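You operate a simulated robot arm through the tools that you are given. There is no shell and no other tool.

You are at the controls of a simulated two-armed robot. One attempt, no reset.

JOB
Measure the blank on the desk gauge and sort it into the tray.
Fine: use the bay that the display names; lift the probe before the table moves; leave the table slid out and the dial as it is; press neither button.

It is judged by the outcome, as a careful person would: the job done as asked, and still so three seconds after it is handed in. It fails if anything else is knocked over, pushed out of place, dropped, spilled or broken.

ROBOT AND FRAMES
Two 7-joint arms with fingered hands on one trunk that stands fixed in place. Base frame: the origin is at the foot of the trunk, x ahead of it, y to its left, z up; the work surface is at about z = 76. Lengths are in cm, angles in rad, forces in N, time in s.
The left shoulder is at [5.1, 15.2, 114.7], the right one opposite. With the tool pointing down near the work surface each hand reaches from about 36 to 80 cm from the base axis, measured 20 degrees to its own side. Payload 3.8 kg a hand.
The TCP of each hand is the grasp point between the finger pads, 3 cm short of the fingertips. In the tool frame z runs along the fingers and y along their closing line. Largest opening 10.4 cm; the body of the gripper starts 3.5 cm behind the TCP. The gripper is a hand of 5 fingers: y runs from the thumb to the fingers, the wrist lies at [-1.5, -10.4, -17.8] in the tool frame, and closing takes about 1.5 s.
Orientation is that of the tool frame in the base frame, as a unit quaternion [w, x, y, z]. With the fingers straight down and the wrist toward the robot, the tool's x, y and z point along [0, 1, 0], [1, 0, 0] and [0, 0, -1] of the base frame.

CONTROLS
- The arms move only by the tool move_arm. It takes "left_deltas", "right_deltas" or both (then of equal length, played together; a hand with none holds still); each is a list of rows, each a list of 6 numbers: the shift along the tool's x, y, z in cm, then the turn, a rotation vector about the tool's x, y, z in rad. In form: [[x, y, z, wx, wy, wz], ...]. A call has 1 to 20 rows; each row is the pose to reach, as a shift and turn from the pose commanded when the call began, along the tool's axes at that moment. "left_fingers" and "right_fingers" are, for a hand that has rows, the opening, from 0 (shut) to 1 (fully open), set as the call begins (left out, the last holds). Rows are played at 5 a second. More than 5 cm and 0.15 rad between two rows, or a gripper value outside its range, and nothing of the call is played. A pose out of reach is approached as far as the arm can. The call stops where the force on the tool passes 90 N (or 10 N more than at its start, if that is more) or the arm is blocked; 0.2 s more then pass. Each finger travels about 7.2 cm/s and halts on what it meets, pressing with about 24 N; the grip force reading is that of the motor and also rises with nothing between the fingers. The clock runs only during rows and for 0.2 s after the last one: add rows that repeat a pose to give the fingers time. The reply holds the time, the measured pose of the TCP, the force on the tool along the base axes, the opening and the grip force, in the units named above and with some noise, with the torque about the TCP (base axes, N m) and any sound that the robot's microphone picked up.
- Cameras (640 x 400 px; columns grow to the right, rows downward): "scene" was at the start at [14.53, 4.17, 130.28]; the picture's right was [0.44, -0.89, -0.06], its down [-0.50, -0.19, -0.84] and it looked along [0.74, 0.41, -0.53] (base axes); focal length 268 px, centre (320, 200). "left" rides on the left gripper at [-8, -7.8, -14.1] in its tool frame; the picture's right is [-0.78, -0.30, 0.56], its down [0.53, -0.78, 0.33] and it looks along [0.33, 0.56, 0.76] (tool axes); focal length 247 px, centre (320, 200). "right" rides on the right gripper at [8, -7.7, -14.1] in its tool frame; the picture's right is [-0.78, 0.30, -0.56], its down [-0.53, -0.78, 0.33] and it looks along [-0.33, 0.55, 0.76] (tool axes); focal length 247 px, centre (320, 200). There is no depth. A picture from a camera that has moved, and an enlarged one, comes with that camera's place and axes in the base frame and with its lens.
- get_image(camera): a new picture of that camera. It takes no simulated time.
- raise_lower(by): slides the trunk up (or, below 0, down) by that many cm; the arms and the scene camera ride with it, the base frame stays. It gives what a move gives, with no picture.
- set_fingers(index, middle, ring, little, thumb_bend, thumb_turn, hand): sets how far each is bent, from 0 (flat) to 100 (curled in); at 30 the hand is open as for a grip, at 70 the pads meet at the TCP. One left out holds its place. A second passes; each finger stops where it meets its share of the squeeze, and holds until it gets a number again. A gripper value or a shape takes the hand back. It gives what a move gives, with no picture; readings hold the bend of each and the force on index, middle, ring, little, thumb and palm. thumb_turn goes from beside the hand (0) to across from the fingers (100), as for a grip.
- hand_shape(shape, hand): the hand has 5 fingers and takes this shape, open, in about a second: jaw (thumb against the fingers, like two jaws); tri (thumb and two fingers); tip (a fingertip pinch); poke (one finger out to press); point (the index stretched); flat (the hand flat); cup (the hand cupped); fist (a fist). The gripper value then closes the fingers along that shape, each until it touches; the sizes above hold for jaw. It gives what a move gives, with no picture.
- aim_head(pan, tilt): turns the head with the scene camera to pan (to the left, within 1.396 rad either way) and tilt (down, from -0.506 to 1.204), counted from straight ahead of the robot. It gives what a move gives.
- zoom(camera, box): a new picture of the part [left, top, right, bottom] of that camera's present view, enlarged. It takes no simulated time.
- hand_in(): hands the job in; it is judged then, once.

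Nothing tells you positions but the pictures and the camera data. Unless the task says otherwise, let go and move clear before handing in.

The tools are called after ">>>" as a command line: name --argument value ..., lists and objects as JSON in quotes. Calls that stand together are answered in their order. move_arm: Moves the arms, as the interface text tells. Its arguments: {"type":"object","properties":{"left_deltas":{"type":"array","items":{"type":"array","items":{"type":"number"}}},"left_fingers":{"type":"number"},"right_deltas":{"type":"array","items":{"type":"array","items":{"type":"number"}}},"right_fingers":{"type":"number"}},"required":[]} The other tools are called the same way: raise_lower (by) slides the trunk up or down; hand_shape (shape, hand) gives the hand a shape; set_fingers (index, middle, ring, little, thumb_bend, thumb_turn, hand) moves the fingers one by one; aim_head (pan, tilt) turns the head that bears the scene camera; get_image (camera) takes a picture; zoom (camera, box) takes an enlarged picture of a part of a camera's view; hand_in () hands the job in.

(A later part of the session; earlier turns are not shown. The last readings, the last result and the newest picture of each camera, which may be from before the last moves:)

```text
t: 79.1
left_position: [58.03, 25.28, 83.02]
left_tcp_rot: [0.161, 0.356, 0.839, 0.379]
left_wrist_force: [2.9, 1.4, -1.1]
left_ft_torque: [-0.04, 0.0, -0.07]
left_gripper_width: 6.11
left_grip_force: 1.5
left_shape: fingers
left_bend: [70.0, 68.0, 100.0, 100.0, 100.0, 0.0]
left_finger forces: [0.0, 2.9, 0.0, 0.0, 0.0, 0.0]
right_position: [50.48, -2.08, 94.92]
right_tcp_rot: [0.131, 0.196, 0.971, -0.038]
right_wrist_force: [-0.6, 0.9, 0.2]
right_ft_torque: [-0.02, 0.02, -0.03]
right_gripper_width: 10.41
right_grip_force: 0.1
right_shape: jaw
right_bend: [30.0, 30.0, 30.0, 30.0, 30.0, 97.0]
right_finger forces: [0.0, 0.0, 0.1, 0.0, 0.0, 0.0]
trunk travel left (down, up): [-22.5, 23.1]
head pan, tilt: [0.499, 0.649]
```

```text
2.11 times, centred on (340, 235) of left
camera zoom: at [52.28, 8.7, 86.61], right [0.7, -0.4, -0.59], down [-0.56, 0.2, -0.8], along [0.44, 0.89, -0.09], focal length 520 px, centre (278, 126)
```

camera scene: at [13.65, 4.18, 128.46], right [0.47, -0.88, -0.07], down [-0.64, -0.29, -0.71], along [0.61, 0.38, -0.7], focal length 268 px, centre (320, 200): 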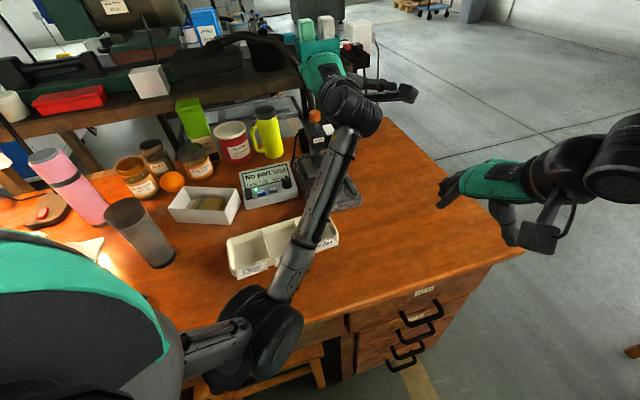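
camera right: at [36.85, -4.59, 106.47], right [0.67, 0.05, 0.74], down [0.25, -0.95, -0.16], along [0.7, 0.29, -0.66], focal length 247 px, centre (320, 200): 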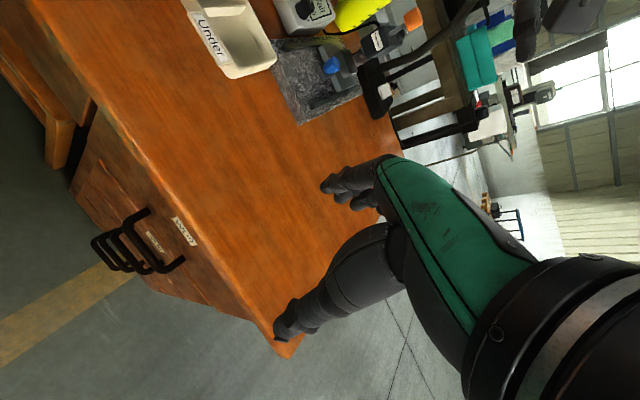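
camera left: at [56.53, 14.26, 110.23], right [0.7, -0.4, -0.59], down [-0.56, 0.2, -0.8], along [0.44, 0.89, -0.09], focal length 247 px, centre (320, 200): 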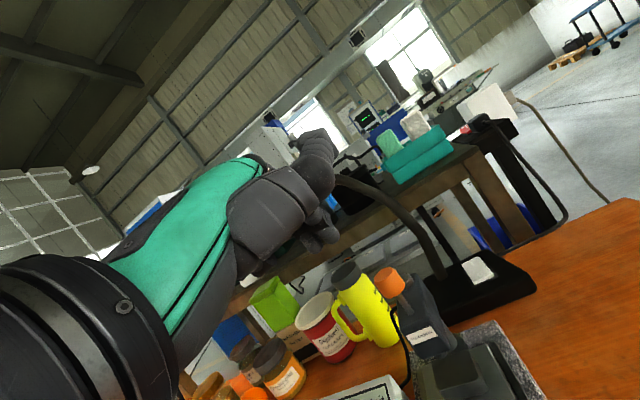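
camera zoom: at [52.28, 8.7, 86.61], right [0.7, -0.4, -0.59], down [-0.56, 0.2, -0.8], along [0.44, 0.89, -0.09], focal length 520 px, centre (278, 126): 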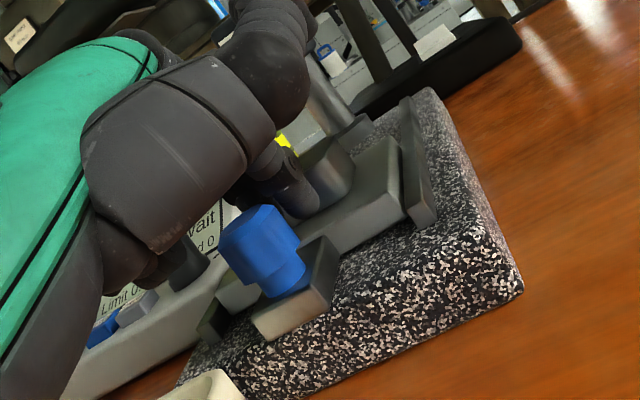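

>>> move_arm --left_deltas '[[0, -0.1, -0.11, 0, 0, 0], [0, -0.2, -0.23, 0, 0, 0], [0, -0.2, -0.23, 0, 0, 0]]'

>>> zoom --camera "scene" --box '[260, 110, 400, 230]'

```text
t: 79.9
left_position: [57.94, 25.18, 82.98]
left_tcp_rot: [0.16, 0.356, 0.839, 0.379]
left_wrist_force: [4.2, 3.7, -0.7]
left_ft_torque: [0.01, -0.03, -0.09]
left_gripper_width: 6.11
left_grip_force: 3.0
left_shape: fingers
left_bend: [70.0, 67.0, 100.0, 100.0, 100.0, 0.0]
left_finger forces: [0.1, 5.2, 0.0, 0.0, 0.0, 0.1]
right_position: [50.41, -2.11, 95.02]
right_tcp_rot: [0.13, 0.195, 0.971, -0.038]
right_wrist_force: [-0.2, 0.0, 0.2]
right_ft_torque: [0.0, 0.0, -0.01]
right_gripper_width: 10.41
right_grip_force: 0.1
right_shape: jaw
right_bend: [30.0, 30.0, 30.0, 30.0, 30.0, 97.0]
right_finger forces: [0.0, 0.0, 0.0, 0.0, 0.0, 0.0]
trunk travel left (down, up): [-22.5, 23.1]
head pan, tilt: [0.499, 0.649]
```

```text
3.33 times, centred on (330, 170) of scene
camera zoom: at [13.73, 4.24, 128.45], right [0.47, -0.88, -0.07], down [-0.64, -0.29, -0.71], along [0.61, 0.38, -0.7], focal length 894 px, centre (287, 300)
```

zoom: 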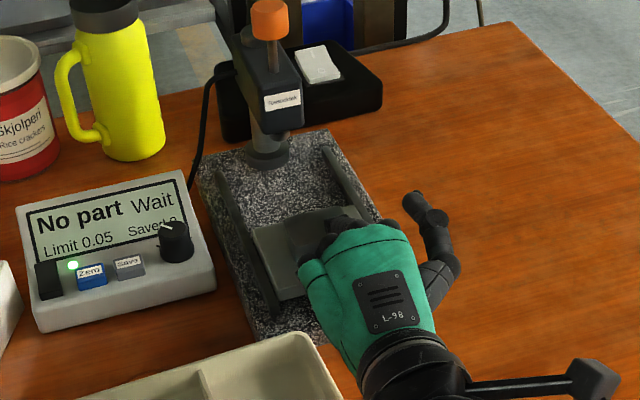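

The force builds without motion: the table is at its outer stop again. I unload, lift the fingers out, and bring the hand upright above the plate.

>>> move_arm --left_deltas '[[0, 0.26, 0.3, 0, 0, 0], [0, 2.52, -1.68, 0, 0, 0], [0, 4.77, -3.66, 0, 0, 0], [0, 7.02, -5.64, 0.1, 0, 0], [0, 9.67, -7.17, 0.2, 0, 0], [0, 11.83, -7.74, 0.3, 0, 0], [0, 13.25, -7.65, 0.4, 0, 0], [0, 13.9, -6.9, 0.5, 0, 0], [0, 14.57, -6.15, 0.6, 0, 0], [0, 14.57, -6.15, 0.7, 0, 0], [0, 13.8, -5.5, 0.78, 0, 0], [0, 12.7, -4.5, 0.85, 0, 0], [0, 12.7, -4.5, 0.85, 0, 0]]'

>>> hand_shape --hand "left" --shape "tri"

>>> get_image --camera "left"

>>> zoom --camera "right" --box '[230, 0, 440, 140]'

>>> zoom --camera "scene" --box '[230, 90, 410, 240]'

```text
t: 82.7
left_position: [61.53, 28.48, 95.59]
left_tcp_rot: [-0.001, 0.391, 0.92, -0.001]
left_wrist_force: [-0.1, -1.0, -0.2]
left_ft_torque: [-0.02, 0.0, 0.01]
left_gripper_width: 6.11
left_grip_force: 0.1
left_shape: fingers
left_bend: [70.0, 70.0, 100.0, 100.0, 100.0, 0.0]
left_finger forces: [0.0, 0.1, 0.0, 0.0, 0.0, 0.0]
right_position: [50.41, -2.04, 94.96]
right_tcp_rot: [0.131, 0.196, 0.971, -0.038]
right_wrist_force: [-0.2, 0.1, 0.1]
right_ft_torque: [0.03, 0.0, 0.01]
right_gripper_width: 10.39
right_grip_force: 0.1
right_shape: jaw
right_bend: [30.0, 30.0, 30.0, 30.0, 30.0, 97.0]
right_finger forces: [0.1, 0.0, 0.1, 0.1, 0.0, 0.1]
trunk travel left (down, up): [-22.5, 23.1]
head pan, tilt: [0.499, 0.649]
```

```text
t: 83.6
left_position: [61.35, 28.53, 95.63]
left_tcp_rot: [0.0, 0.391, 0.921, 0.0]
left_wrist_force: [0.4, -0.4, -0.2]
left_ft_torque: [-0.04, 0.0, 0.03]
left_gripper_width: 10.34
left_grip_force: 0.0
left_shape: tri
left_bend: [30.0, 30.0, 99.0, 99.0, 30.0, 97.0]
left_finger forces: [0.1, 0.0, 0.1, 0.0, 0.1, 0.1]
right_position: [50.41, -2.17, 94.99]
right_tcp_rot: [0.131, 0.196, 0.971, -0.038]
right_wrist_force: [0.5, 0.1, -0.1]
right_ft_torque: [0.0, 0.0, 0.01]
right_gripper_width: 10.37
right_grip_force: 0.1
right_shape: jaw
right_bend: [30.0, 30.0, 30.0, 30.0, 30.0, 97.0]
right_finger forces: [0.1, 0.0, 0.0, 0.1, 0.0, 0.0]
trunk travel left (down, up): [-22.5, 23.1]
head pan, tilt: [0.499, 0.649]
```

```text
taken
camera left: at [61.43, 17.48, 109.79], right [0.33, -0.76, -0.56], down [-0.93, -0.16, -0.33], along [0.17, 0.63, -0.76], focal length 247 px, centre (320, 200)
```

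left: 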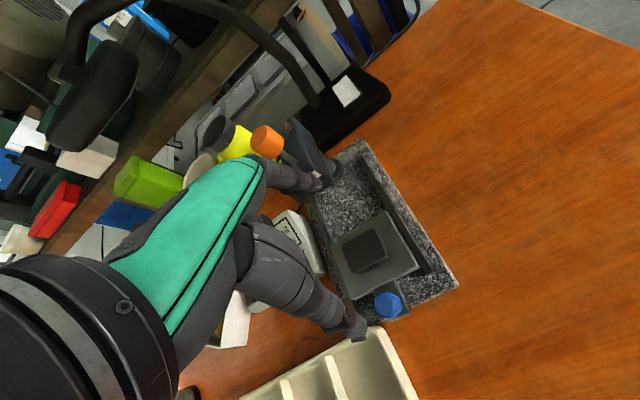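

```text
2.86 times, centred on (335, 70) of right
camera zoom: at [36.85, -4.59, 106.46], right [0.67, 0.05, 0.74], down [0.25, -0.95, -0.16], along [0.7, 0.29, -0.66], focal length 706 px, centre (277, 571)
```

zoom: 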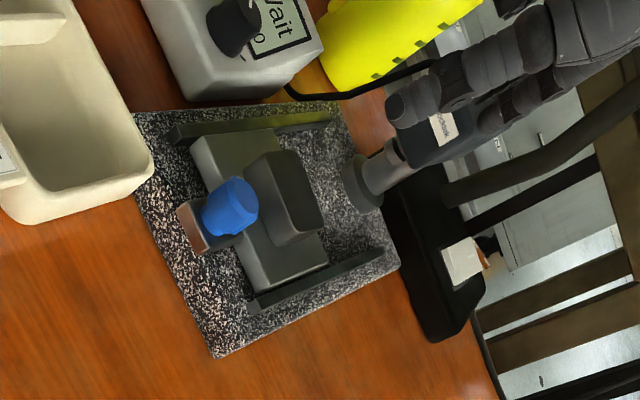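

```text
2.67 times, centred on (320, 165) of scene
camera zoom: at [13.66, 4.18, 128.46], right [0.47, -0.88, -0.07], down [-0.64, -0.29, -0.71], along [0.61, 0.38, -0.7], focal length 715 px, centre (320, 293)
```

zoom: 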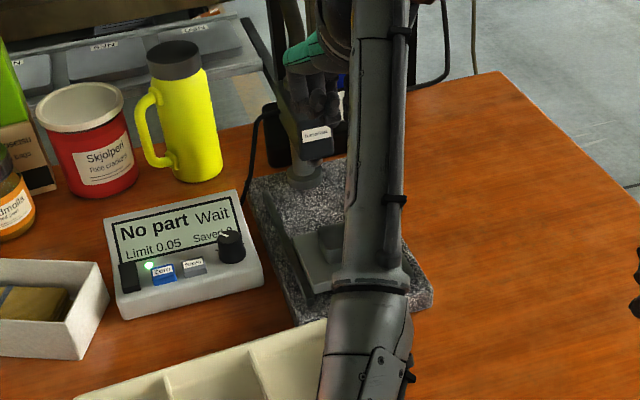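

Table is fully out, exactly where it started, with the blank still on it. I'll locate the blank precisely.

>>> zoom --camera "left" --box '[290, 180, 480, 340]'

```text
2.50 times, centred on (385, 260) of left
camera zoom: at [61.43, 17.48, 109.79], right [0.33, -0.76, -0.56], down [-0.93, -0.16, -0.33], along [0.17, 0.63, -0.76], focal length 617 px, centre (158, 50)
```

zoom: 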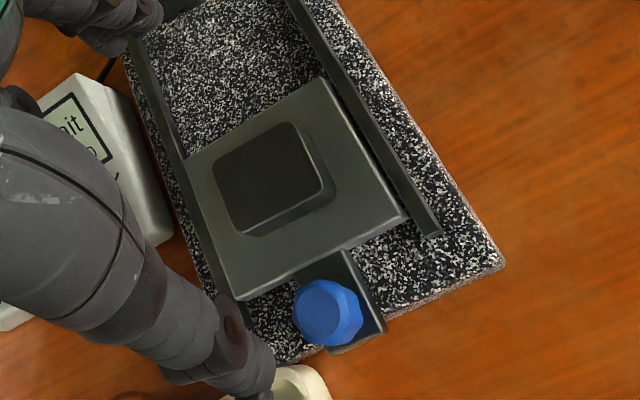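

Blank centre ≈ (62.5, 31.15), as when placed. Narrowing the grip and descending over it.

>>> move_arm --left_deltas '[[0, 0, 0, 0, 0, 0], [0.3, 0.9, 0, 0, 0, 0], [0.6, 1.8, 0, 0, 0, 0], [0.95, 2.65, 0, 0, 0, 0], [0.95, 2.65, 2.5, 0, 0, 0], [0.95, 2.65, 5, 0, 0, 0], [0.95, 2.65, 7.5, 0, 0, 0], [0.95, 2.65, 9, 0, 0, 0], [0.95, 2.65, 9, 0, 0, 0]]' --left_fingers 0.5

>>> zoom --camera "left" --box '[230, 120, 470, 330]'

>>> zoom --camera "right" --box '[250, 10, 390, 110]'

```text
t: 85.6
left_position: [62.59, 31.03, 86.62]
left_tcp_rot: [0.001, 0.39, 0.921, -0.001]
left_wrist_force: [-0.2, 0.7, -0.6]
left_ft_torque: [0.0, -0.01, 0.03]
left_gripper_width: 5.24
left_grip_force: 0.1
left_shape: tri
left_bend: [74.0, 44.0, 99.0, 99.0, 69.0, 100.0]
left_finger forces: [0.0, 0.1, 0.0, 0.0, 0.0, 0.0]
right_position: [50.39, -2.11, 95.07]
right_tcp_rot: [0.131, 0.197, 0.971, -0.038]
right_wrist_force: [-0.3, 0.7, -0.8]
right_ft_torque: [0.01, 0.03, -0.02]
right_gripper_width: 10.38
right_grip_force: 0.1
right_shape: jaw
right_bend: [30.0, 30.0, 30.0, 30.0, 30.0, 97.0]
right_finger forces: [0.0, 0.0, 0.0, 0.0, 0.1, 0.0]
trunk travel left (down, up): [-22.5, 23.1]
head pan, tilt: [0.499, 0.649]
```

```text
1.90 times, centred on (350, 225) of left
camera zoom: at [62.61, 19.95, 100.84], right [0.33, -0.76, -0.56], down [-0.93, -0.16, -0.33], along [0.17, 0.63, -0.76], focal length 470 px, centre (263, 152)
```

zoom: 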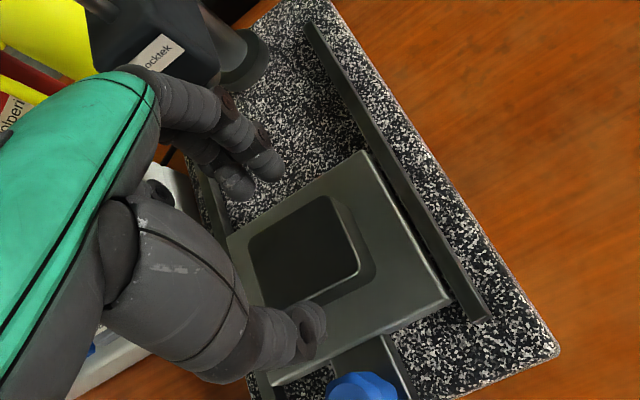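

```text
4.00 times, centred on (320, 60) of right
camera zoom: at [36.84, -4.6, 106.47], right [0.67, 0.05, 0.74], down [0.25, -0.95, -0.16], along [0.7, 0.29, -0.66], focal length 988 px, centre (320, 760)
```

zoom: 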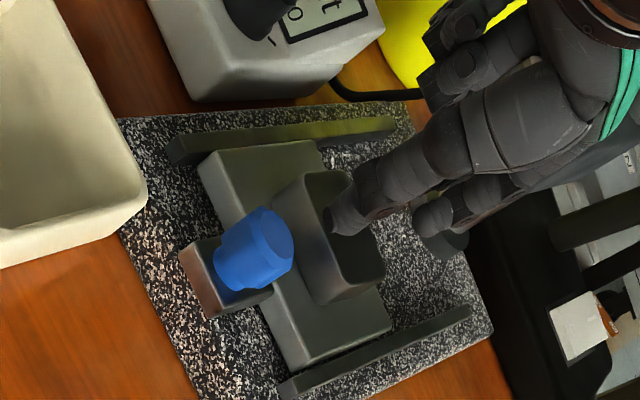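

>>> move_arm --left_deltas '[[0, 0.05, 1, 0, 0, 0], [0, 0.05, 2, 0, 0, 0], [0, 0.05, 2.6, 0, 0, 0], [0, 0.05, 3.05, 0, 0, 0], [0, 0.05, 3.05, 0, 0, 0]]'

>>> zoom --camera "left" --box '[230, 120, 470, 330]'

>>> zoom --camera "right" --box '[270, 20, 370, 100]'

```text
t: 86.8
left_position: [62.62, 31.19, 83.48]
left_tcp_rot: [0.0, 0.391, 0.92, 0.0]
left_wrist_force: [-0.1, 0.3, -0.1]
left_ft_torque: [0.01, 0.0, 0.01]
left_gripper_width: 5.22
left_grip_force: 0.1
left_shape: tri
left_bend: [74.0, 44.0, 99.0, 99.0, 69.0, 100.0]
left_finger forces: [0.0, 0.0, 0.0, 0.0, 0.1, 0.1]
right_position: [50.4, -2.14, 95.09]
right_tcp_rot: [0.131, 0.196, 0.971, -0.038]
right_wrist_force: [-0.1, -0.8, -1.0]
right_ft_torque: [-0.02, 0.04, -0.01]
right_gripper_width: 10.42
right_grip_force: 0.1
right_shape: jaw
right_bend: [30.0, 30.0, 30.0, 30.0, 30.0, 97.0]
right_finger forces: [0.0, 0.1, 0.0, 0.0, 0.0, 0.0]
trunk travel left (down, up): [-22.5, 23.1]
head pan, tilt: [0.499, 0.649]
```

```text
1.90 times, centred on (350, 225) of left
camera zoom: at [62.62, 19.99, 97.73], right [0.33, -0.76, -0.56], down [-0.93, -0.16, -0.33], along [0.17, 0.63, -0.76], focal length 470 px, centre (263, 152)
```

zoom: 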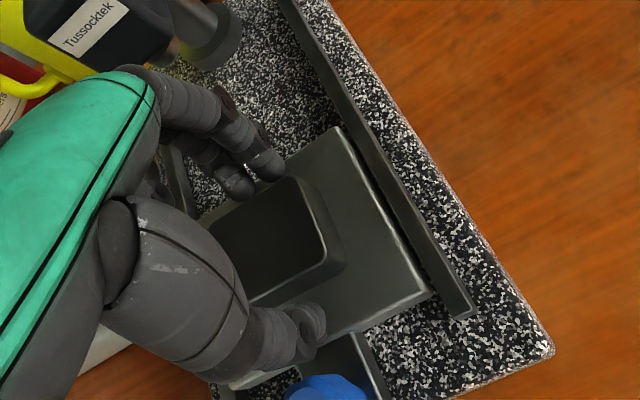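

```text
5.00 times, centred on (320, 60) of right
camera zoom: at [36.85, -4.6, 106.47], right [0.67, 0.05, 0.74], down [0.25, -0.95, -0.16], along [0.7, 0.29, -0.66], focal length 1235 px, centre (320, 900)
```

zoom: 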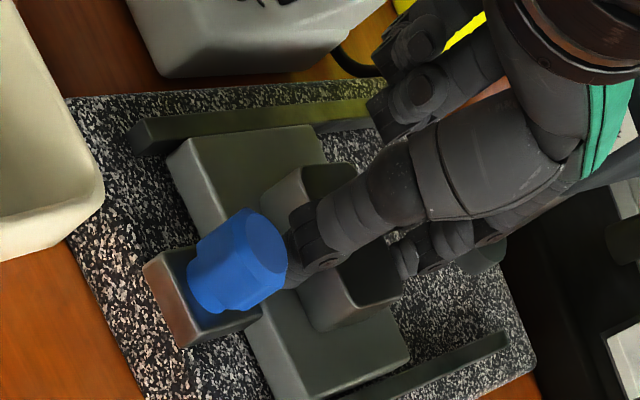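

No contact yet and the blank is well between the fingers. Closing the grip.

>>> move_arm --left_deltas '[[0, 0, 0.08, 0, 0, 0], [0, 0, 0.08, 0, 0, 0], [0, 0, 0.08, 0, 0, 0], [0, 0, 0.08, 0, 0, 0], [0, 0, 0.08, 0, 0, 0], [0, 0, 0.08, 0, 0, 0]]' --left_fingers 0.25

>>> zoom --camera "left" --box '[230, 120, 470, 330]'

```text
t: 88.2
left_position: [62.75, 31.22, 83.34]
left_tcp_rot: [0.0, 0.39, 0.921, 0.0]
left_wrist_force: [-1.3, -1.2, 2.1]
left_ft_torque: [-0.11, 0.03, 0.01]
left_gripper_width: 3.42
left_grip_force: 23.8
left_shape: tri
left_bend: [74.0, 53.0, 100.0, 100.0, 73.0, 100.0]
left_finger forces: [10.4, 10.2, 0.1, 0.0, 24.3, 0.0]
right_position: [50.35, -2.11, 95.08]
right_tcp_rot: [0.131, 0.196, 0.971, -0.038]
right_wrist_force: [0.0, 0.9, -0.1]
right_ft_torque: [0.01, 0.0, 0.0]
right_gripper_width: 10.43
right_grip_force: 0.1
right_shape: jaw
right_bend: [30.0, 30.0, 30.0, 30.0, 30.0, 97.0]
right_finger forces: [0.0, 0.0, 0.1, 0.0, 0.0, 0.0]
trunk travel left (down, up): [-22.5, 23.1]
head pan, tilt: [0.499, 0.649]
```

```text
1.90 times, centred on (350, 225) of left
camera zoom: at [62.62, 20.01, 97.7], right [0.33, -0.76, -0.56], down [-0.93, -0.16, -0.33], along [0.17, 0.63, -0.76], focal length 470 px, centre (263, 152)
```

zoom: 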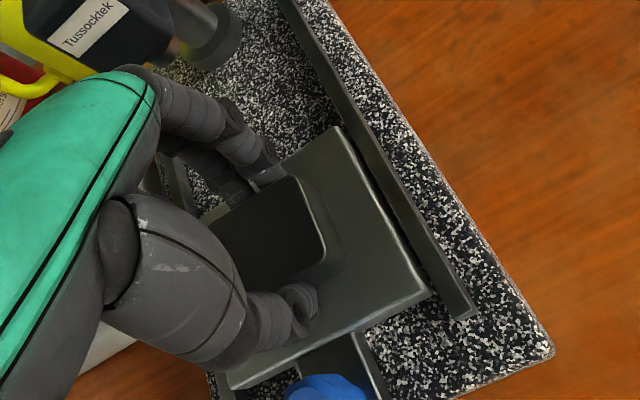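

Gripped (3.4 cm, 24 N). Lifting it straight up.

>>> move_arm --left_deltas '[[0, 0, -0.4, 0, 0, 0], [0, 0, -1, 0, 0, 0], [0, 0, -2, 0, 0, 0], [0, 0, -4, 0, 0, 0], [0, 0, -6.5, 0, 0, 0], [0, 0, -8, 0, 0, 0], [0, 0, -8, 0, 0, 0]]'

>>> get_image --camera "left"

>>> zoom --camera "right" --box '[230, 0, 440, 140]'

>>> zoom --camera "scene" --box '[200, 90, 410, 290]'

```text
t: 89.8
left_position: [62.63, 31.25, 91.44]
left_tcp_rot: [0.0, 0.391, 0.921, 0.0]
left_wrist_force: [-0.1, -0.6, -3.8]
left_ft_torque: [0.01, -0.03, -0.03]
left_gripper_width: 3.39
left_grip_force: 23.8
left_shape: tri
left_bend: [74.0, 53.0, 100.0, 100.0, 73.0, 100.0]
left_finger forces: [11.2, 10.8, 0.0, 0.0, 22.1, 0.0]
right_position: [50.34, -2.15, 94.93]
right_tcp_rot: [0.131, 0.196, 0.971, -0.038]
right_wrist_force: [-0.1, 0.0, -0.9]
right_ft_torque: [-0.03, 0.02, -0.03]
right_gripper_width: 10.39
right_grip_force: 0.0
right_shape: jaw
right_bend: [30.0, 30.0, 30.0, 30.0, 30.0, 97.0]
right_finger forces: [0.0, 0.1, 0.0, 0.0, 0.0, 0.0]
trunk travel left (down, up): [-22.5, 23.1]
head pan, tilt: [0.499, 0.649]
```

```text
taken
camera left: at [62.67, 20.08, 105.67], right [0.33, -0.76, -0.56], down [-0.93, -0.16, -0.33], along [0.17, 0.63, -0.76], focal length 247 px, centre (320, 200)
```

left: 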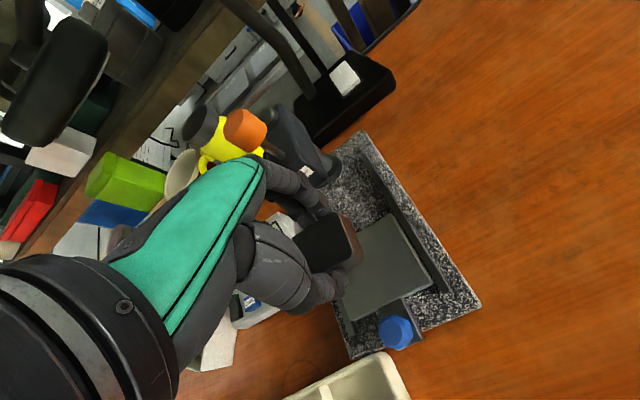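

```text
2.86 times, centred on (335, 70) of right
camera zoom: at [36.89, -4.58, 106.45], right [0.67, 0.05, 0.74], down [0.25, -0.95, -0.16], along [0.7, 0.29, -0.66], focal length 706 px, centre (277, 571)
```

zoom: 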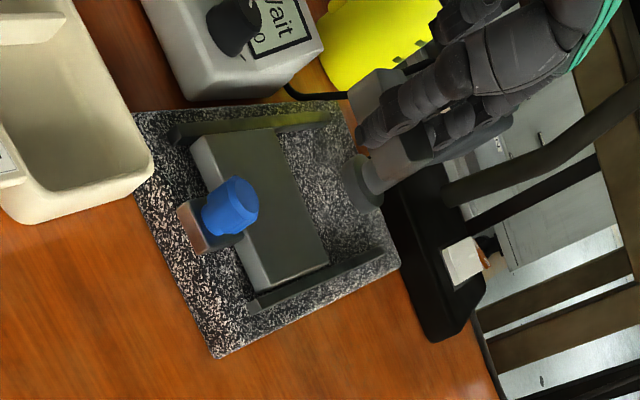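

```text
2.00 times, centred on (305, 190) of scene
camera zoom: at [13.7, 4.2, 128.45], right [0.47, -0.88, -0.07], down [-0.64, -0.29, -0.71], along [0.61, 0.38, -0.7], focal length 536 px, centre (350, 220)
```

zoom: 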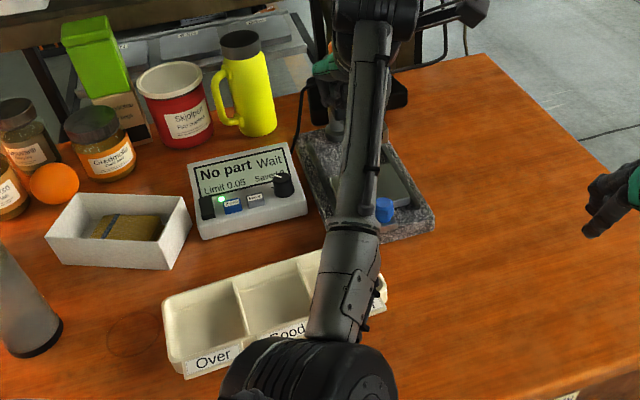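

The blank is up and the empty table stayed slid out. Now I inspect the "Over" bay size and the hand's finger profile around the blank.

>>> zoom --camera "scene" --box '[215, 210, 345, 290]'

>>> zoom --camera "right" --box '[340, 0, 460, 80]'

>>> zoom --camera "left" --box '[240, 140, 400, 340]'

```text
4.92 times, centred on (280, 250) of scene
camera zoom: at [13.7, 4.2, 128.45], right [0.47, -0.88, -0.07], down [-0.64, -0.29, -0.71], along [0.61, 0.38, -0.7], focal length 1320 px, centre (517, -46)
```

zoom: 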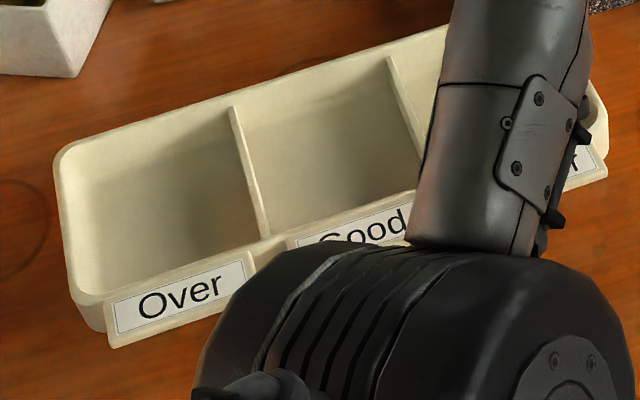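

```text
5.00 times, centred on (400, 40) of right
camera zoom: at [36.89, -4.58, 106.45], right [0.67, 0.05, 0.74], down [0.25, -0.95, -0.16], along [0.7, 0.29, -0.66], focal length 1235 px, centre (-80, 1000)
```

zoom: 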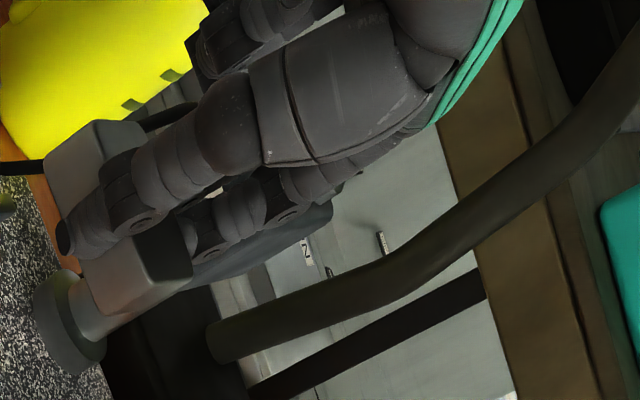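

```text
2.00 times, centred on (320, 240) of left
camera zoom: at [62.67, 20.08, 105.67], right [0.33, -0.76, -0.56], down [-0.93, -0.16, -0.33], along [0.17, 0.63, -0.76], focal length 494 px, centre (320, 120)
```

zoom: 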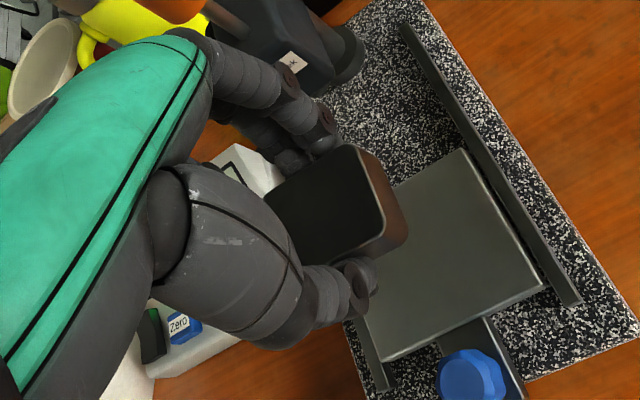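

The bay is only about 7.7 × 8 cm inside, too snug for the fingers at this low grip. I'll set the blank down on the clear desk spot where it started and re-grip it nearer its top edge, so that it can be put into the bay gently.

>>> move_arm --left_deltas '[[0.9, -2.6, 0, 0, 0, 0], [2, -5.5, 0, 0, 0, -0.01], [3.2, -8.7, 0, 0, 0, -0.02], [4.4, -12, 0, 0, 0, -0.03], [5.6, -15.4, 0, 0, 0, -0.04], [6.8, -18.8, 0, 0, 0, -0.05], [7.9, -22, 0, 0, 0, -0.06], [8.8, -24.5, 0, 0, 0, -0.07], [9.2, -25.7, 0, 0, 0, -0.08], [9.2, -25.7, 3, 0, 0, -0.08], [9.2, -25.7, 6, 0, 0, -0.08], [9.2, -25.7, 9, 0, 0, -0.08], [9.2, -25.7, 9, 0, 0, -0.08]]'

>>> get_image --camera "left"

>>> get_image --camera "scene"

```text
t: 91.1
left_position: [51.4, 26.53, 101.22]
left_tcp_rot: [0.089, 0.358, 0.928, 0.062]
left_wrist_force: [0.1, 0.6, -2.8]
left_ft_torque: [-0.04, 0.01, 0.02]
left_gripper_width: 3.4
left_grip_force: 23.7
left_shape: tri
left_bend: [74.0, 53.0, 100.0, 100.0, 73.0, 100.0]
left_finger forces: [11.1, 10.9, 0.0, 0.0, 22.4, 0.1]
right_position: [50.27, -2.28, 95.0]
right_tcp_rot: [0.131, 0.196, 0.971, -0.039]
right_wrist_force: [0.2, -0.5, 1.0]
right_ft_torque: [0.01, -0.02, 0.01]
right_gripper_width: 10.41
right_grip_force: 0.0
right_shape: jaw
right_bend: [30.0, 30.0, 30.0, 30.0, 30.0, 97.0]
right_finger forces: [0.0, 0.0, 0.0, 0.0, 0.0, 0.1]
trunk travel left (down, up): [-22.5, 23.1]
head pan, tilt: [0.499, 0.649]
stopped in row 6 (left hand): the arm was blocked; the commanded pose is now the measured one
```

```text
taken
camera left: at [49.23, 14.73, 114.74], right [0.49, -0.71, -0.5], down [-0.83, -0.2, -0.53], along [0.28, 0.67, -0.68], focal length 247 px, centre (320, 200)
```

left: 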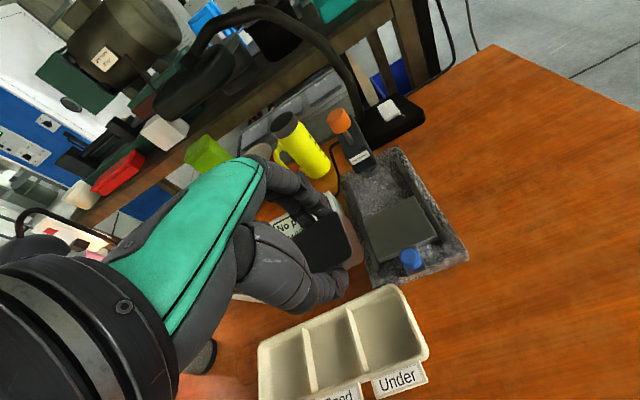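

```text
taken
camera scene: at [13.62, 4.12, 128.47], right [0.47, -0.88, -0.07], down [-0.64, -0.29, -0.71], along [0.61, 0.38, -0.7], focal length 268 px, centre (320, 200)
```

scene: 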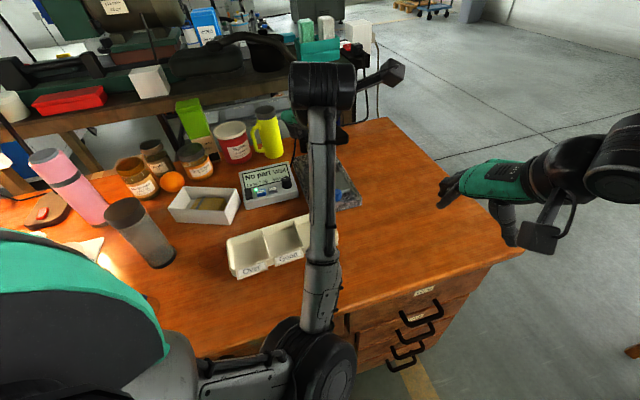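

The arm was stopped short: the elbow seems to have swung low near the desk front. Let me look closely before moving on.

>>> aim_head --pan 0.5 --tilt 0.95

>>> get_image --camera "scene"

>>> get_image --camera "right"

```text
t: 91.9
left_position: [51.44, 26.59, 101.24]
left_tcp_rot: [0.091, 0.357, 0.928, 0.062]
left_wrist_force: [0.3, -0.2, -4.4]
left_ft_torque: [0.02, 0.01, -0.01]
left_gripper_width: 3.41
left_grip_force: 24.3
left_shape: tri
left_bend: [74.0, 53.0, 100.0, 100.0, 73.0, 100.0]
left_finger forces: [11.0, 10.9, 0.0, 0.0, 22.4, 0.0]
right_position: [50.53, -2.1, 95.03]
right_tcp_rot: [0.13, 0.196, 0.971, -0.038]
right_wrist_force: [0.8, -0.5, 0.8]
right_ft_torque: [-0.04, 0.03, -0.03]
right_gripper_width: 10.39
right_grip_force: 0.0
right_shape: jaw
right_bend: [30.0, 30.0, 30.0, 30.0, 30.0, 97.0]
right_finger forces: [0.0, 0.1, 0.0, 0.0, 0.0, 0.1]
trunk travel left (down, up): [-22.5, 23.1]
head pan, tilt: [0.499, 0.949]
```

```text
taken
camera scene: at [12.13, 3.53, 126.25], right [0.47, -0.88, -0.07], down [-0.79, -0.39, -0.48], along [0.39, 0.28, -0.88], focal length 268 px, centre (320, 200)
```

scene: 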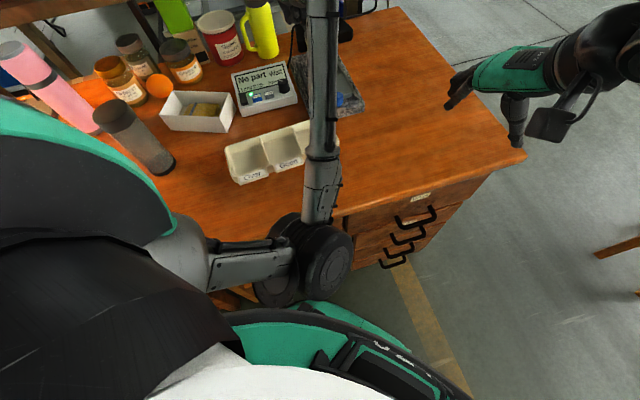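

```text
taken
camera right: at [36.88, -4.57, 106.45], right [0.67, 0.05, 0.74], down [0.25, -0.95, -0.16], along [0.7, 0.29, -0.66], focal length 247 px, centre (320, 200)
```

right: 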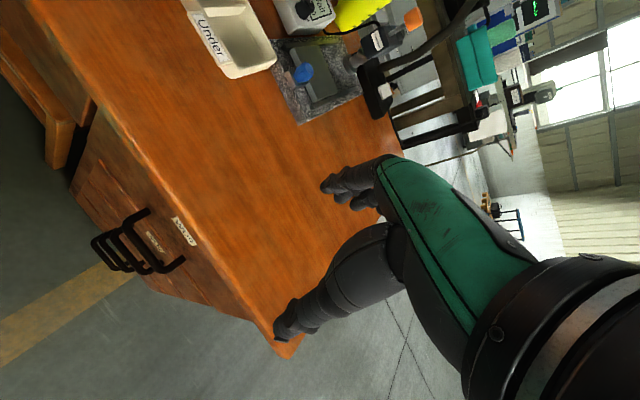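

The elbow has drifted in between the robot's body and the desk edge. I'll move the hand up and to the left with the wrist turned back, to let the elbow swing out again.

>>> move_arm --left_deltas '[[0.8, 1.3, -1, 0.026, 0.01, 0.06], [1.5, 2.6, -2, 0.052, 0.02, 0.12], [2.3, 3.9, -3, 0.078, 0.03, 0.18], [3.1, 5.2, -4, 0.104, 0.04, 0.24], [3.9, 6.5, -5, 0.13, 0.05, 0.3], [4.6, 7.8, -5.9, 0.156, 0.06, 0.36], [5.4, 9.1, -6.9, 0.182, 0.07, 0.42], [6.2, 10.5, -7.9, 0.208, 0.079, 0.485], [6.2, 10.5, -7.9, 0.208, 0.079, 0.485]]'

>>> get_image --camera "scene"

>>> get_image --camera "left"

```text
t: 93.9
left_position: [52.21, 38.11, 110.01]
left_tcp_rot: [-0.001, 0.575, 0.818, -0.002]
left_wrist_force: [0.3, 0.9, -3.4]
left_ft_torque: [-0.01, 0.0, -0.02]
left_gripper_width: 3.41
left_grip_force: 23.8
left_shape: tri
left_bend: [74.0, 53.0, 100.0, 100.0, 73.0, 100.0]
left_finger forces: [11.1, 11.1, 0.0, 0.1, 22.0, 0.1]
right_position: [50.46, -2.1, 95.0]
right_tcp_rot: [0.131, 0.196, 0.971, -0.037]
right_wrist_force: [-0.2, -0.9, 0.2]
right_ft_torque: [0.0, 0.01, 0.02]
right_gripper_width: 10.41
right_grip_force: 0.1
right_shape: jaw
right_bend: [30.0, 30.0, 30.0, 30.0, 30.0, 97.0]
right_finger forces: [0.0, 0.0, 0.0, 0.0, 0.1, 0.0]
trunk travel left (down, up): [-22.5, 23.1]
head pan, tilt: [0.499, 0.949]
```

```text
taken
camera scene: at [12.12, 3.54, 126.24], right [0.47, -0.88, -0.07], down [-0.79, -0.39, -0.48], along [0.39, 0.28, -0.88], focal length 268 px, centre (320, 200)
```

scene: 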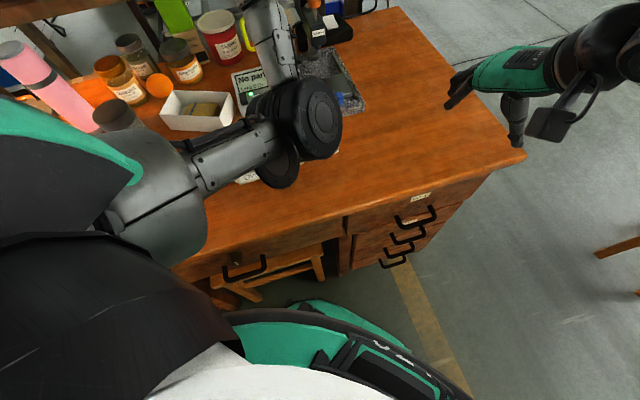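

```text
taken
camera left: at [47.62, 27.91, 124.2], right [-0.02, -0.83, -0.55], down [-0.91, 0.24, -0.33], along [0.41, 0.5, -0.76], focal length 247 px, centre (320, 200)
```

left: 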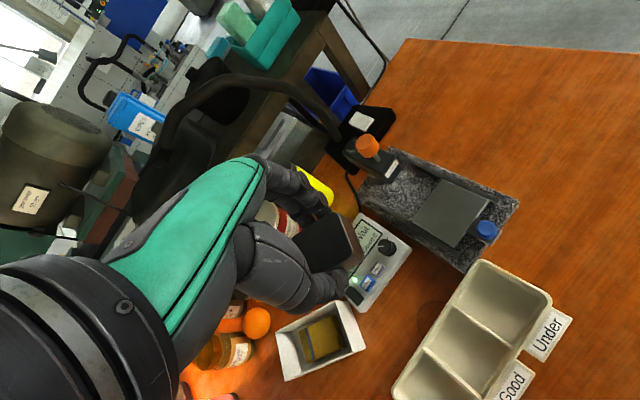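

Hand is free again and upright. Moving on to the left-hand starting pose (41, 43, 111) to get the elbow outward before continuing.

>>> move_arm --left_deltas '[[1.4, -1.4, -0.2, 0, 0, 0.058], [2.8, -2.8, -0.4, 0, 0, 0.116], [4.2, -4.2, -0.6, 0, 0, 0.175], [5.5, -5.7, -0.8, 0, 0, 0.233], [6.9, -7.1, -1, 0, 0, 0.29], [8.3, -8.5, -1, 0, 0, 0.349], [8.3, -8.5, -1, 0, 0, 0.349]]'

>>> get_image --camera "scene"

```text
t: 95.5
left_position: [41.25, 42.8, 110.88]
left_tcp_rot: [0.0, 0.709, 0.705, -0.004]
left_wrist_force: [0.0, -0.2, -2.2]
left_ft_torque: [-0.07, 0.02, -0.03]
left_gripper_width: 3.4
left_grip_force: 23.5
left_shape: tri
left_bend: [74.0, 53.0, 100.0, 100.0, 73.0, 100.0]
left_finger forces: [11.1, 11.1, 0.1, 0.1, 22.2, 0.0]
right_position: [50.49, -2.1, 95.08]
right_tcp_rot: [0.131, 0.196, 0.971, -0.038]
right_wrist_force: [0.2, -0.7, 0.2]
right_ft_torque: [-0.02, 0.03, 0.02]
right_gripper_width: 10.4
right_grip_force: 0.0
right_shape: jaw
right_bend: [30.0, 30.0, 30.0, 30.0, 30.0, 97.0]
right_finger forces: [0.0, 0.1, 0.1, 0.0, 0.0, 0.0]
trunk travel left (down, up): [-22.5, 23.1]
head pan, tilt: [0.499, 0.949]
```

```text
taken
camera scene: at [12.14, 3.52, 126.24], right [0.47, -0.88, -0.07], down [-0.79, -0.39, -0.48], along [0.39, 0.28, -0.88], focal length 268 px, centre (320, 200)
```

scene: 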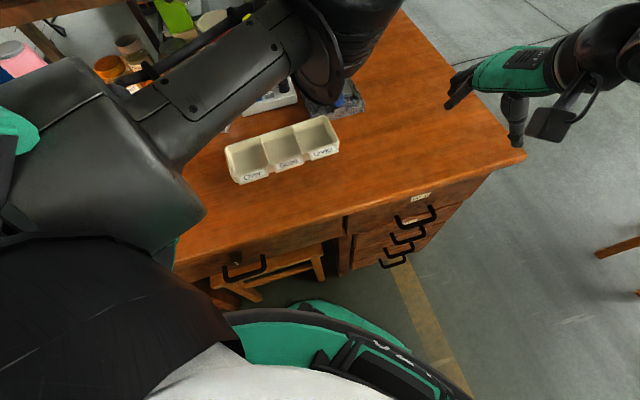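

The elbow is now high and on the inner side, so I'll first clear the right arm out to the right to give it space.

>>> move_arm --right_deltas '[[-1.2, -2.7, -1, 0.014, 0.025, 0.116], [-2.3, -5.3, -2, 0.028, 0.051, 0.233], [-3.5, -8, -2.9, 0.042, 0.076, 0.349], [-4.7, -10.7, -3.9, 0.056, 0.102, 0.466], [-5.9, -13.3, -4.9, 0.07, 0.127, 0.582], [-7, -16, -5.9, 0.084, 0.152, 0.698], [-8.2, -18.7, -6.9, 0.098, 0.178, 0.815], [-9.4, -21.4, -7.8, 0.112, 0.203, 0.931], [-10.5, -24, -8.8, 0.126, 0.229, 1.048], [-11.7, -26.7, -9.8, 0.14, 0.254, 1.164], [-11.7, -26.7, -9.8, 0.14, 0.254, 1.164]]'

>>> aim_head --pan 0.65 --tilt 0.75

>>> get_image --camera "scene"

>>> get_image --camera "left"

>>> get_image --camera "right"

```text
t: 97.9
left_position: [41.36, 42.89, 111.09]
left_tcp_rot: [0.0, 0.709, 0.706, -0.002]
left_wrist_force: [0.8, 0.4, -3.5]
left_ft_torque: [0.0, 0.0, -0.04]
left_gripper_width: 3.39
left_grip_force: 24.2
left_shape: tri
left_bend: [74.0, 53.0, 100.0, 100.0, 73.0, 100.0]
left_finger forces: [11.1, 11.2, 0.0, 0.1, 22.1, 0.1]
right_position: [47.91, -29.78, 108.23]
right_tcp_rot: [0.0, 0.708, 0.706, -0.001]
right_wrist_force: [0.3, -0.8, -0.7]
right_ft_torque: [-0.01, -0.02, 0.0]
right_gripper_width: 10.41
right_grip_force: 0.0
right_shape: jaw
right_bend: [30.0, 30.0, 30.0, 30.0, 30.0, 97.0]
right_finger forces: [0.0, 0.0, 0.0, 0.0, 0.0, 0.0]
trunk travel left (down, up): [-22.5, 23.1]
head pan, tilt: [0.499, 0.949]
```

```text
t: 98.6
left_position: [41.28, 42.82, 111.01]
left_tcp_rot: [0.001, 0.708, 0.706, -0.003]
left_wrist_force: [-0.1, 0.4, -3.1]
left_ft_torque: [0.03, 0.0, -0.02]
left_gripper_width: 3.38
left_grip_force: 24.0
left_shape: tri
left_bend: [74.0, 53.0, 100.0, 100.0, 73.0, 100.0]
left_finger forces: [11.2, 11.0, 0.0, 0.0, 22.1, 0.0]
right_position: [48.03, -29.8, 108.2]
right_tcp_rot: [0.0, 0.707, 0.708, -0.001]
right_wrist_force: [-0.5, 0.2, 0.2]
right_ft_torque: [0.02, 0.01, -0.02]
right_gripper_width: 10.4
right_grip_force: 0.0
right_shape: jaw
right_bend: [30.0, 30.0, 30.0, 30.0, 30.0, 97.0]
right_finger forces: [0.1, 0.0, 0.0, 0.0, 0.1, 0.0]
trunk travel left (down, up): [-22.5, 23.1]
head pan, tilt: [0.649, 0.75]
```

```text
taken
camera scene: at [12.54, 5.05, 127.75], right [0.6, -0.8, -0.09], down [-0.64, -0.41, -0.65], along [0.48, 0.44, -0.76], focal length 268 px, centre (320, 200)
```

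scene: 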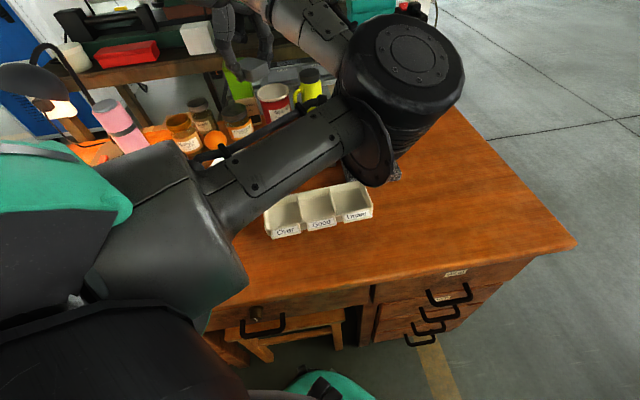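

```text
taken
camera left: at [33.55, 34.95, 125.21], right [-0.3, -0.78, -0.55], down [-0.78, 0.54, -0.33], along [0.55, 0.33, -0.76], focal length 247 px, centre (320, 200)
```

left: 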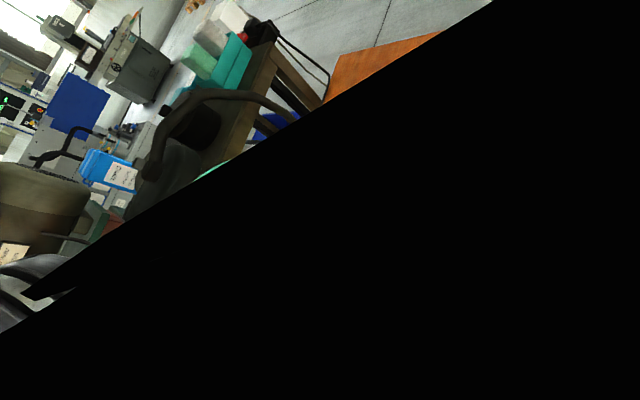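

```text
taken
camera right: at [40.22, -21.84, 122.21], right [0.3, -0.78, 0.56], down [-0.78, -0.54, -0.33], along [0.56, -0.33, -0.76], focal length 247 px, centre (320, 200)
```

right: 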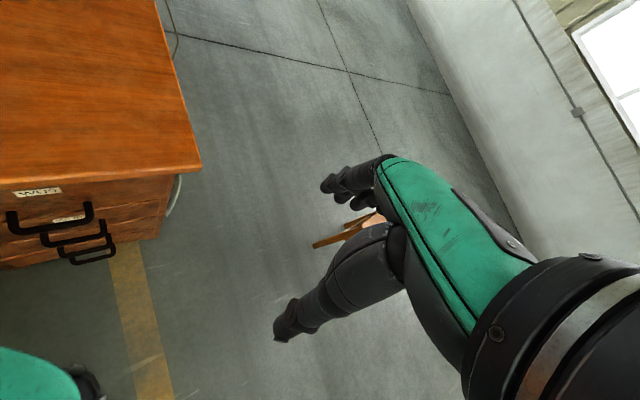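

The left forearm is folded awkwardly (it even blocks its own camera). Raising the trunk will stretch the arm downward and free the elbow; nothing is overhead and the hand is well clear.

>>> raise_lower --by 18

>>> get_image --camera "scene"

```text
t: 100.6
left_position: [41.31, 42.85, 128.95]
left_tcp_rot: [0.0, 0.709, 0.706, -0.002]
left_wrist_force: [1.2, -0.8, -3.5]
left_ft_torque: [0.0, 0.01, 0.01]
left_gripper_width: 3.4
left_grip_force: 23.8
left_shape: tri
left_bend: [74.0, 53.0, 100.0, 100.0, 73.0, 100.0]
left_finger forces: [11.1, 11.0, 0.1, 0.0, 22.1, 0.0]
right_position: [48.06, -29.75, 126.2]
right_tcp_rot: [0.001, 0.707, 0.707, -0.001]
right_wrist_force: [0.8, 0.0, 0.4]
right_ft_torque: [0.0, -0.01, -0.02]
right_gripper_width: 10.4
right_grip_force: 0.0
right_shape: jaw
right_bend: [30.0, 30.0, 30.0, 30.0, 30.0, 97.0]
right_finger forces: [0.1, 0.1, 0.1, 0.0, 0.0, 0.1]
trunk travel left (down, up): [-40.5, 5.1]
head pan, tilt: [0.649, 0.75]
```

```text
taken
camera scene: at [6.94, 5.06, 147.48], right [0.6, -0.8, -0.01], down [-0.55, -0.41, -0.73], along [0.58, 0.44, -0.69], focal length 268 px, centre (320, 200)
```

scene: 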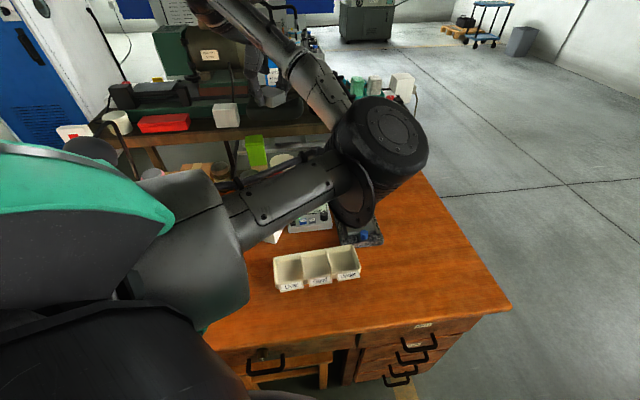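

>>> move_arm --left_deltas '[[0.4, -0.1, 2.8, 0, 0, -0.05], [0.8, -0.3, 5.7, 0, 0, -0.1], [1.2, -0.4, 8.5, 0, 0, -0.15], [1.7, -0.6, 11.4, 0, 0, -0.2], [2.1, -0.7, 14.2, 0, 0, -0.25], [2.5, -0.8, 17, 0, 0, -0.3], [3, -1, 20, 0, 0, -0.35], [3, -1, 20, 0, 0, -0.35]]'

>>> get_image --camera "scene"

>>> get_image --camera "left"

```text
t: 102.4
left_position: [40.26, 45.71, 108.86]
left_tcp_rot: [0.0, 0.574, 0.819, -0.002]
left_wrist_force: [0.3, 0.9, -3.3]
left_ft_torque: [-0.01, 0.0, -0.03]
left_gripper_width: 3.39
left_grip_force: 24.4
left_shape: tri
left_bend: [74.0, 53.0, 100.0, 100.0, 73.0, 100.0]
left_finger forces: [11.0, 11.0, 0.1, 0.0, 22.1, 0.0]
right_position: [48.06, -29.77, 126.18]
right_tcp_rot: [0.0, 0.707, 0.707, 0.0]
right_wrist_force: [1.0, 0.1, -0.4]
right_ft_torque: [0.0, 0.0, 0.0]
right_gripper_width: 10.46
right_grip_force: 0.1
right_shape: jaw
right_bend: [30.0, 30.0, 30.0, 30.0, 30.0, 97.0]
right_finger forces: [0.0, 0.0, 0.0, 0.0, 0.1, 0.0]
trunk travel left (down, up): [-40.5, 5.1]
head pan, tilt: [0.649, 0.75]
```

```text
taken
camera scene: at [6.93, 5.05, 147.47], right [0.6, -0.8, -0.01], down [-0.55, -0.41, -0.73], along [0.58, 0.44, -0.69], focal length 268 px, centre (320, 200)
```

scene: 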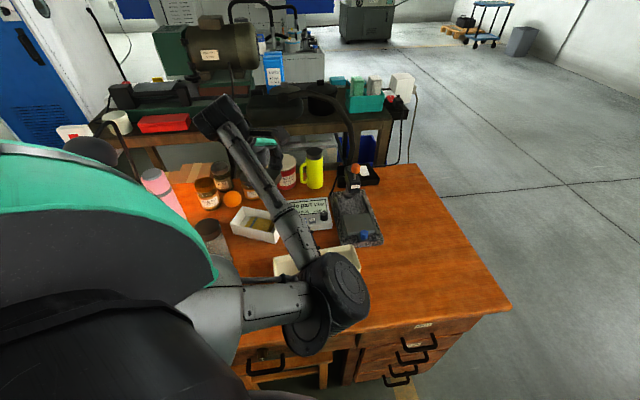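

```text
taken
camera left: at [35.75, 35.68, 123.17], right [-0.02, -0.83, -0.55], down [-0.91, 0.24, -0.33], along [0.41, 0.5, -0.76], focal length 247 px, centre (320, 200)
```

left: 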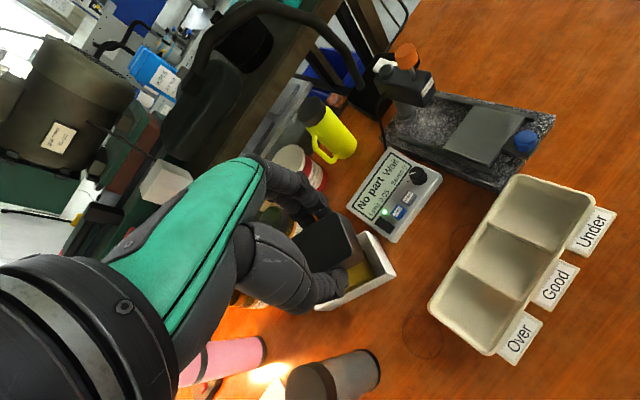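

The arm now hangs freely with the elbow clear, and the hand camera sees everything again. I'll go to a clear patch of desk beside the "Over" end of the tray (≈32.5, 49.5) for the re-grip.

>>> move_arm --left_deltas '[[0.8, -0.75, 2, 0, 0, -0.063], [1.6, -1.5, 4, 0, 0, -0.126], [2.3, -2.3, 6.5, 0, 0, -0.19], [3.1, -3, 9, 0, 0, -0.253], [3.9, -3.8, 11.5, 0, 0, -0.316], [4.7, -4.5, 14, 0, 0, -0.38], [5.5, -5.3, 16.5, 0, 0, -0.443], [6.24, -6.03, 18.5, 0, 0, -0.506], [6.24, -6.03, 18.5, 0, 0, -0.506]]'

>>> get_image --camera "scene"

>>> get_image --camera "left"

```text
t: 104.4
left_position: [32.54, 49.51, 90.33]
left_tcp_rot: [-0.001, 0.35, 0.937, -0.003]
left_wrist_force: [-0.3, -0.8, -3.2]
left_ft_torque: [0.02, -0.03, 0.02]
left_gripper_width: 3.37
left_grip_force: 23.9
left_shape: tri
left_bend: [74.0, 53.0, 100.0, 100.0, 73.0, 100.0]
left_finger forces: [11.1, 11.0, 0.0, 0.0, 22.0, 0.0]
right_position: [47.95, -29.84, 126.23]
right_tcp_rot: [0.0, 0.707, 0.707, 0.0]
right_wrist_force: [-0.3, -1.0, -0.8]
right_ft_torque: [-0.01, 0.0, 0.0]
right_gripper_width: 10.4
right_grip_force: 0.0
right_shape: jaw
right_bend: [30.0, 30.0, 30.0, 30.0, 30.0, 97.0]
right_finger forces: [0.0, 0.0, 0.1, 0.1, 0.0, 0.0]
trunk travel left (down, up): [-40.5, 5.1]
head pan, tilt: [0.649, 0.75]
```

```text
taken
camera scene: at [6.93, 5.05, 147.47], right [0.6, -0.8, -0.01], down [-0.55, -0.41, -0.73], along [0.58, 0.44, -0.69], focal length 268 px, centre (320, 200)
```

scene: 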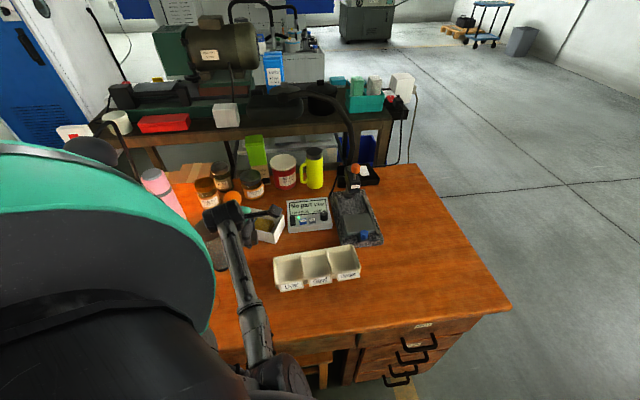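

```text
taken
camera left: at [33.41, 38.53, 104.65], right [0.39, -0.74, -0.55], down [-0.92, -0.23, -0.33], along [0.11, 0.63, -0.76], focal length 247 px, centre (320, 200)
```

left: 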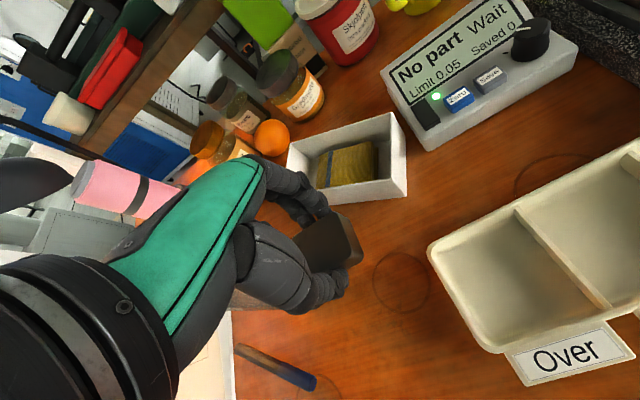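

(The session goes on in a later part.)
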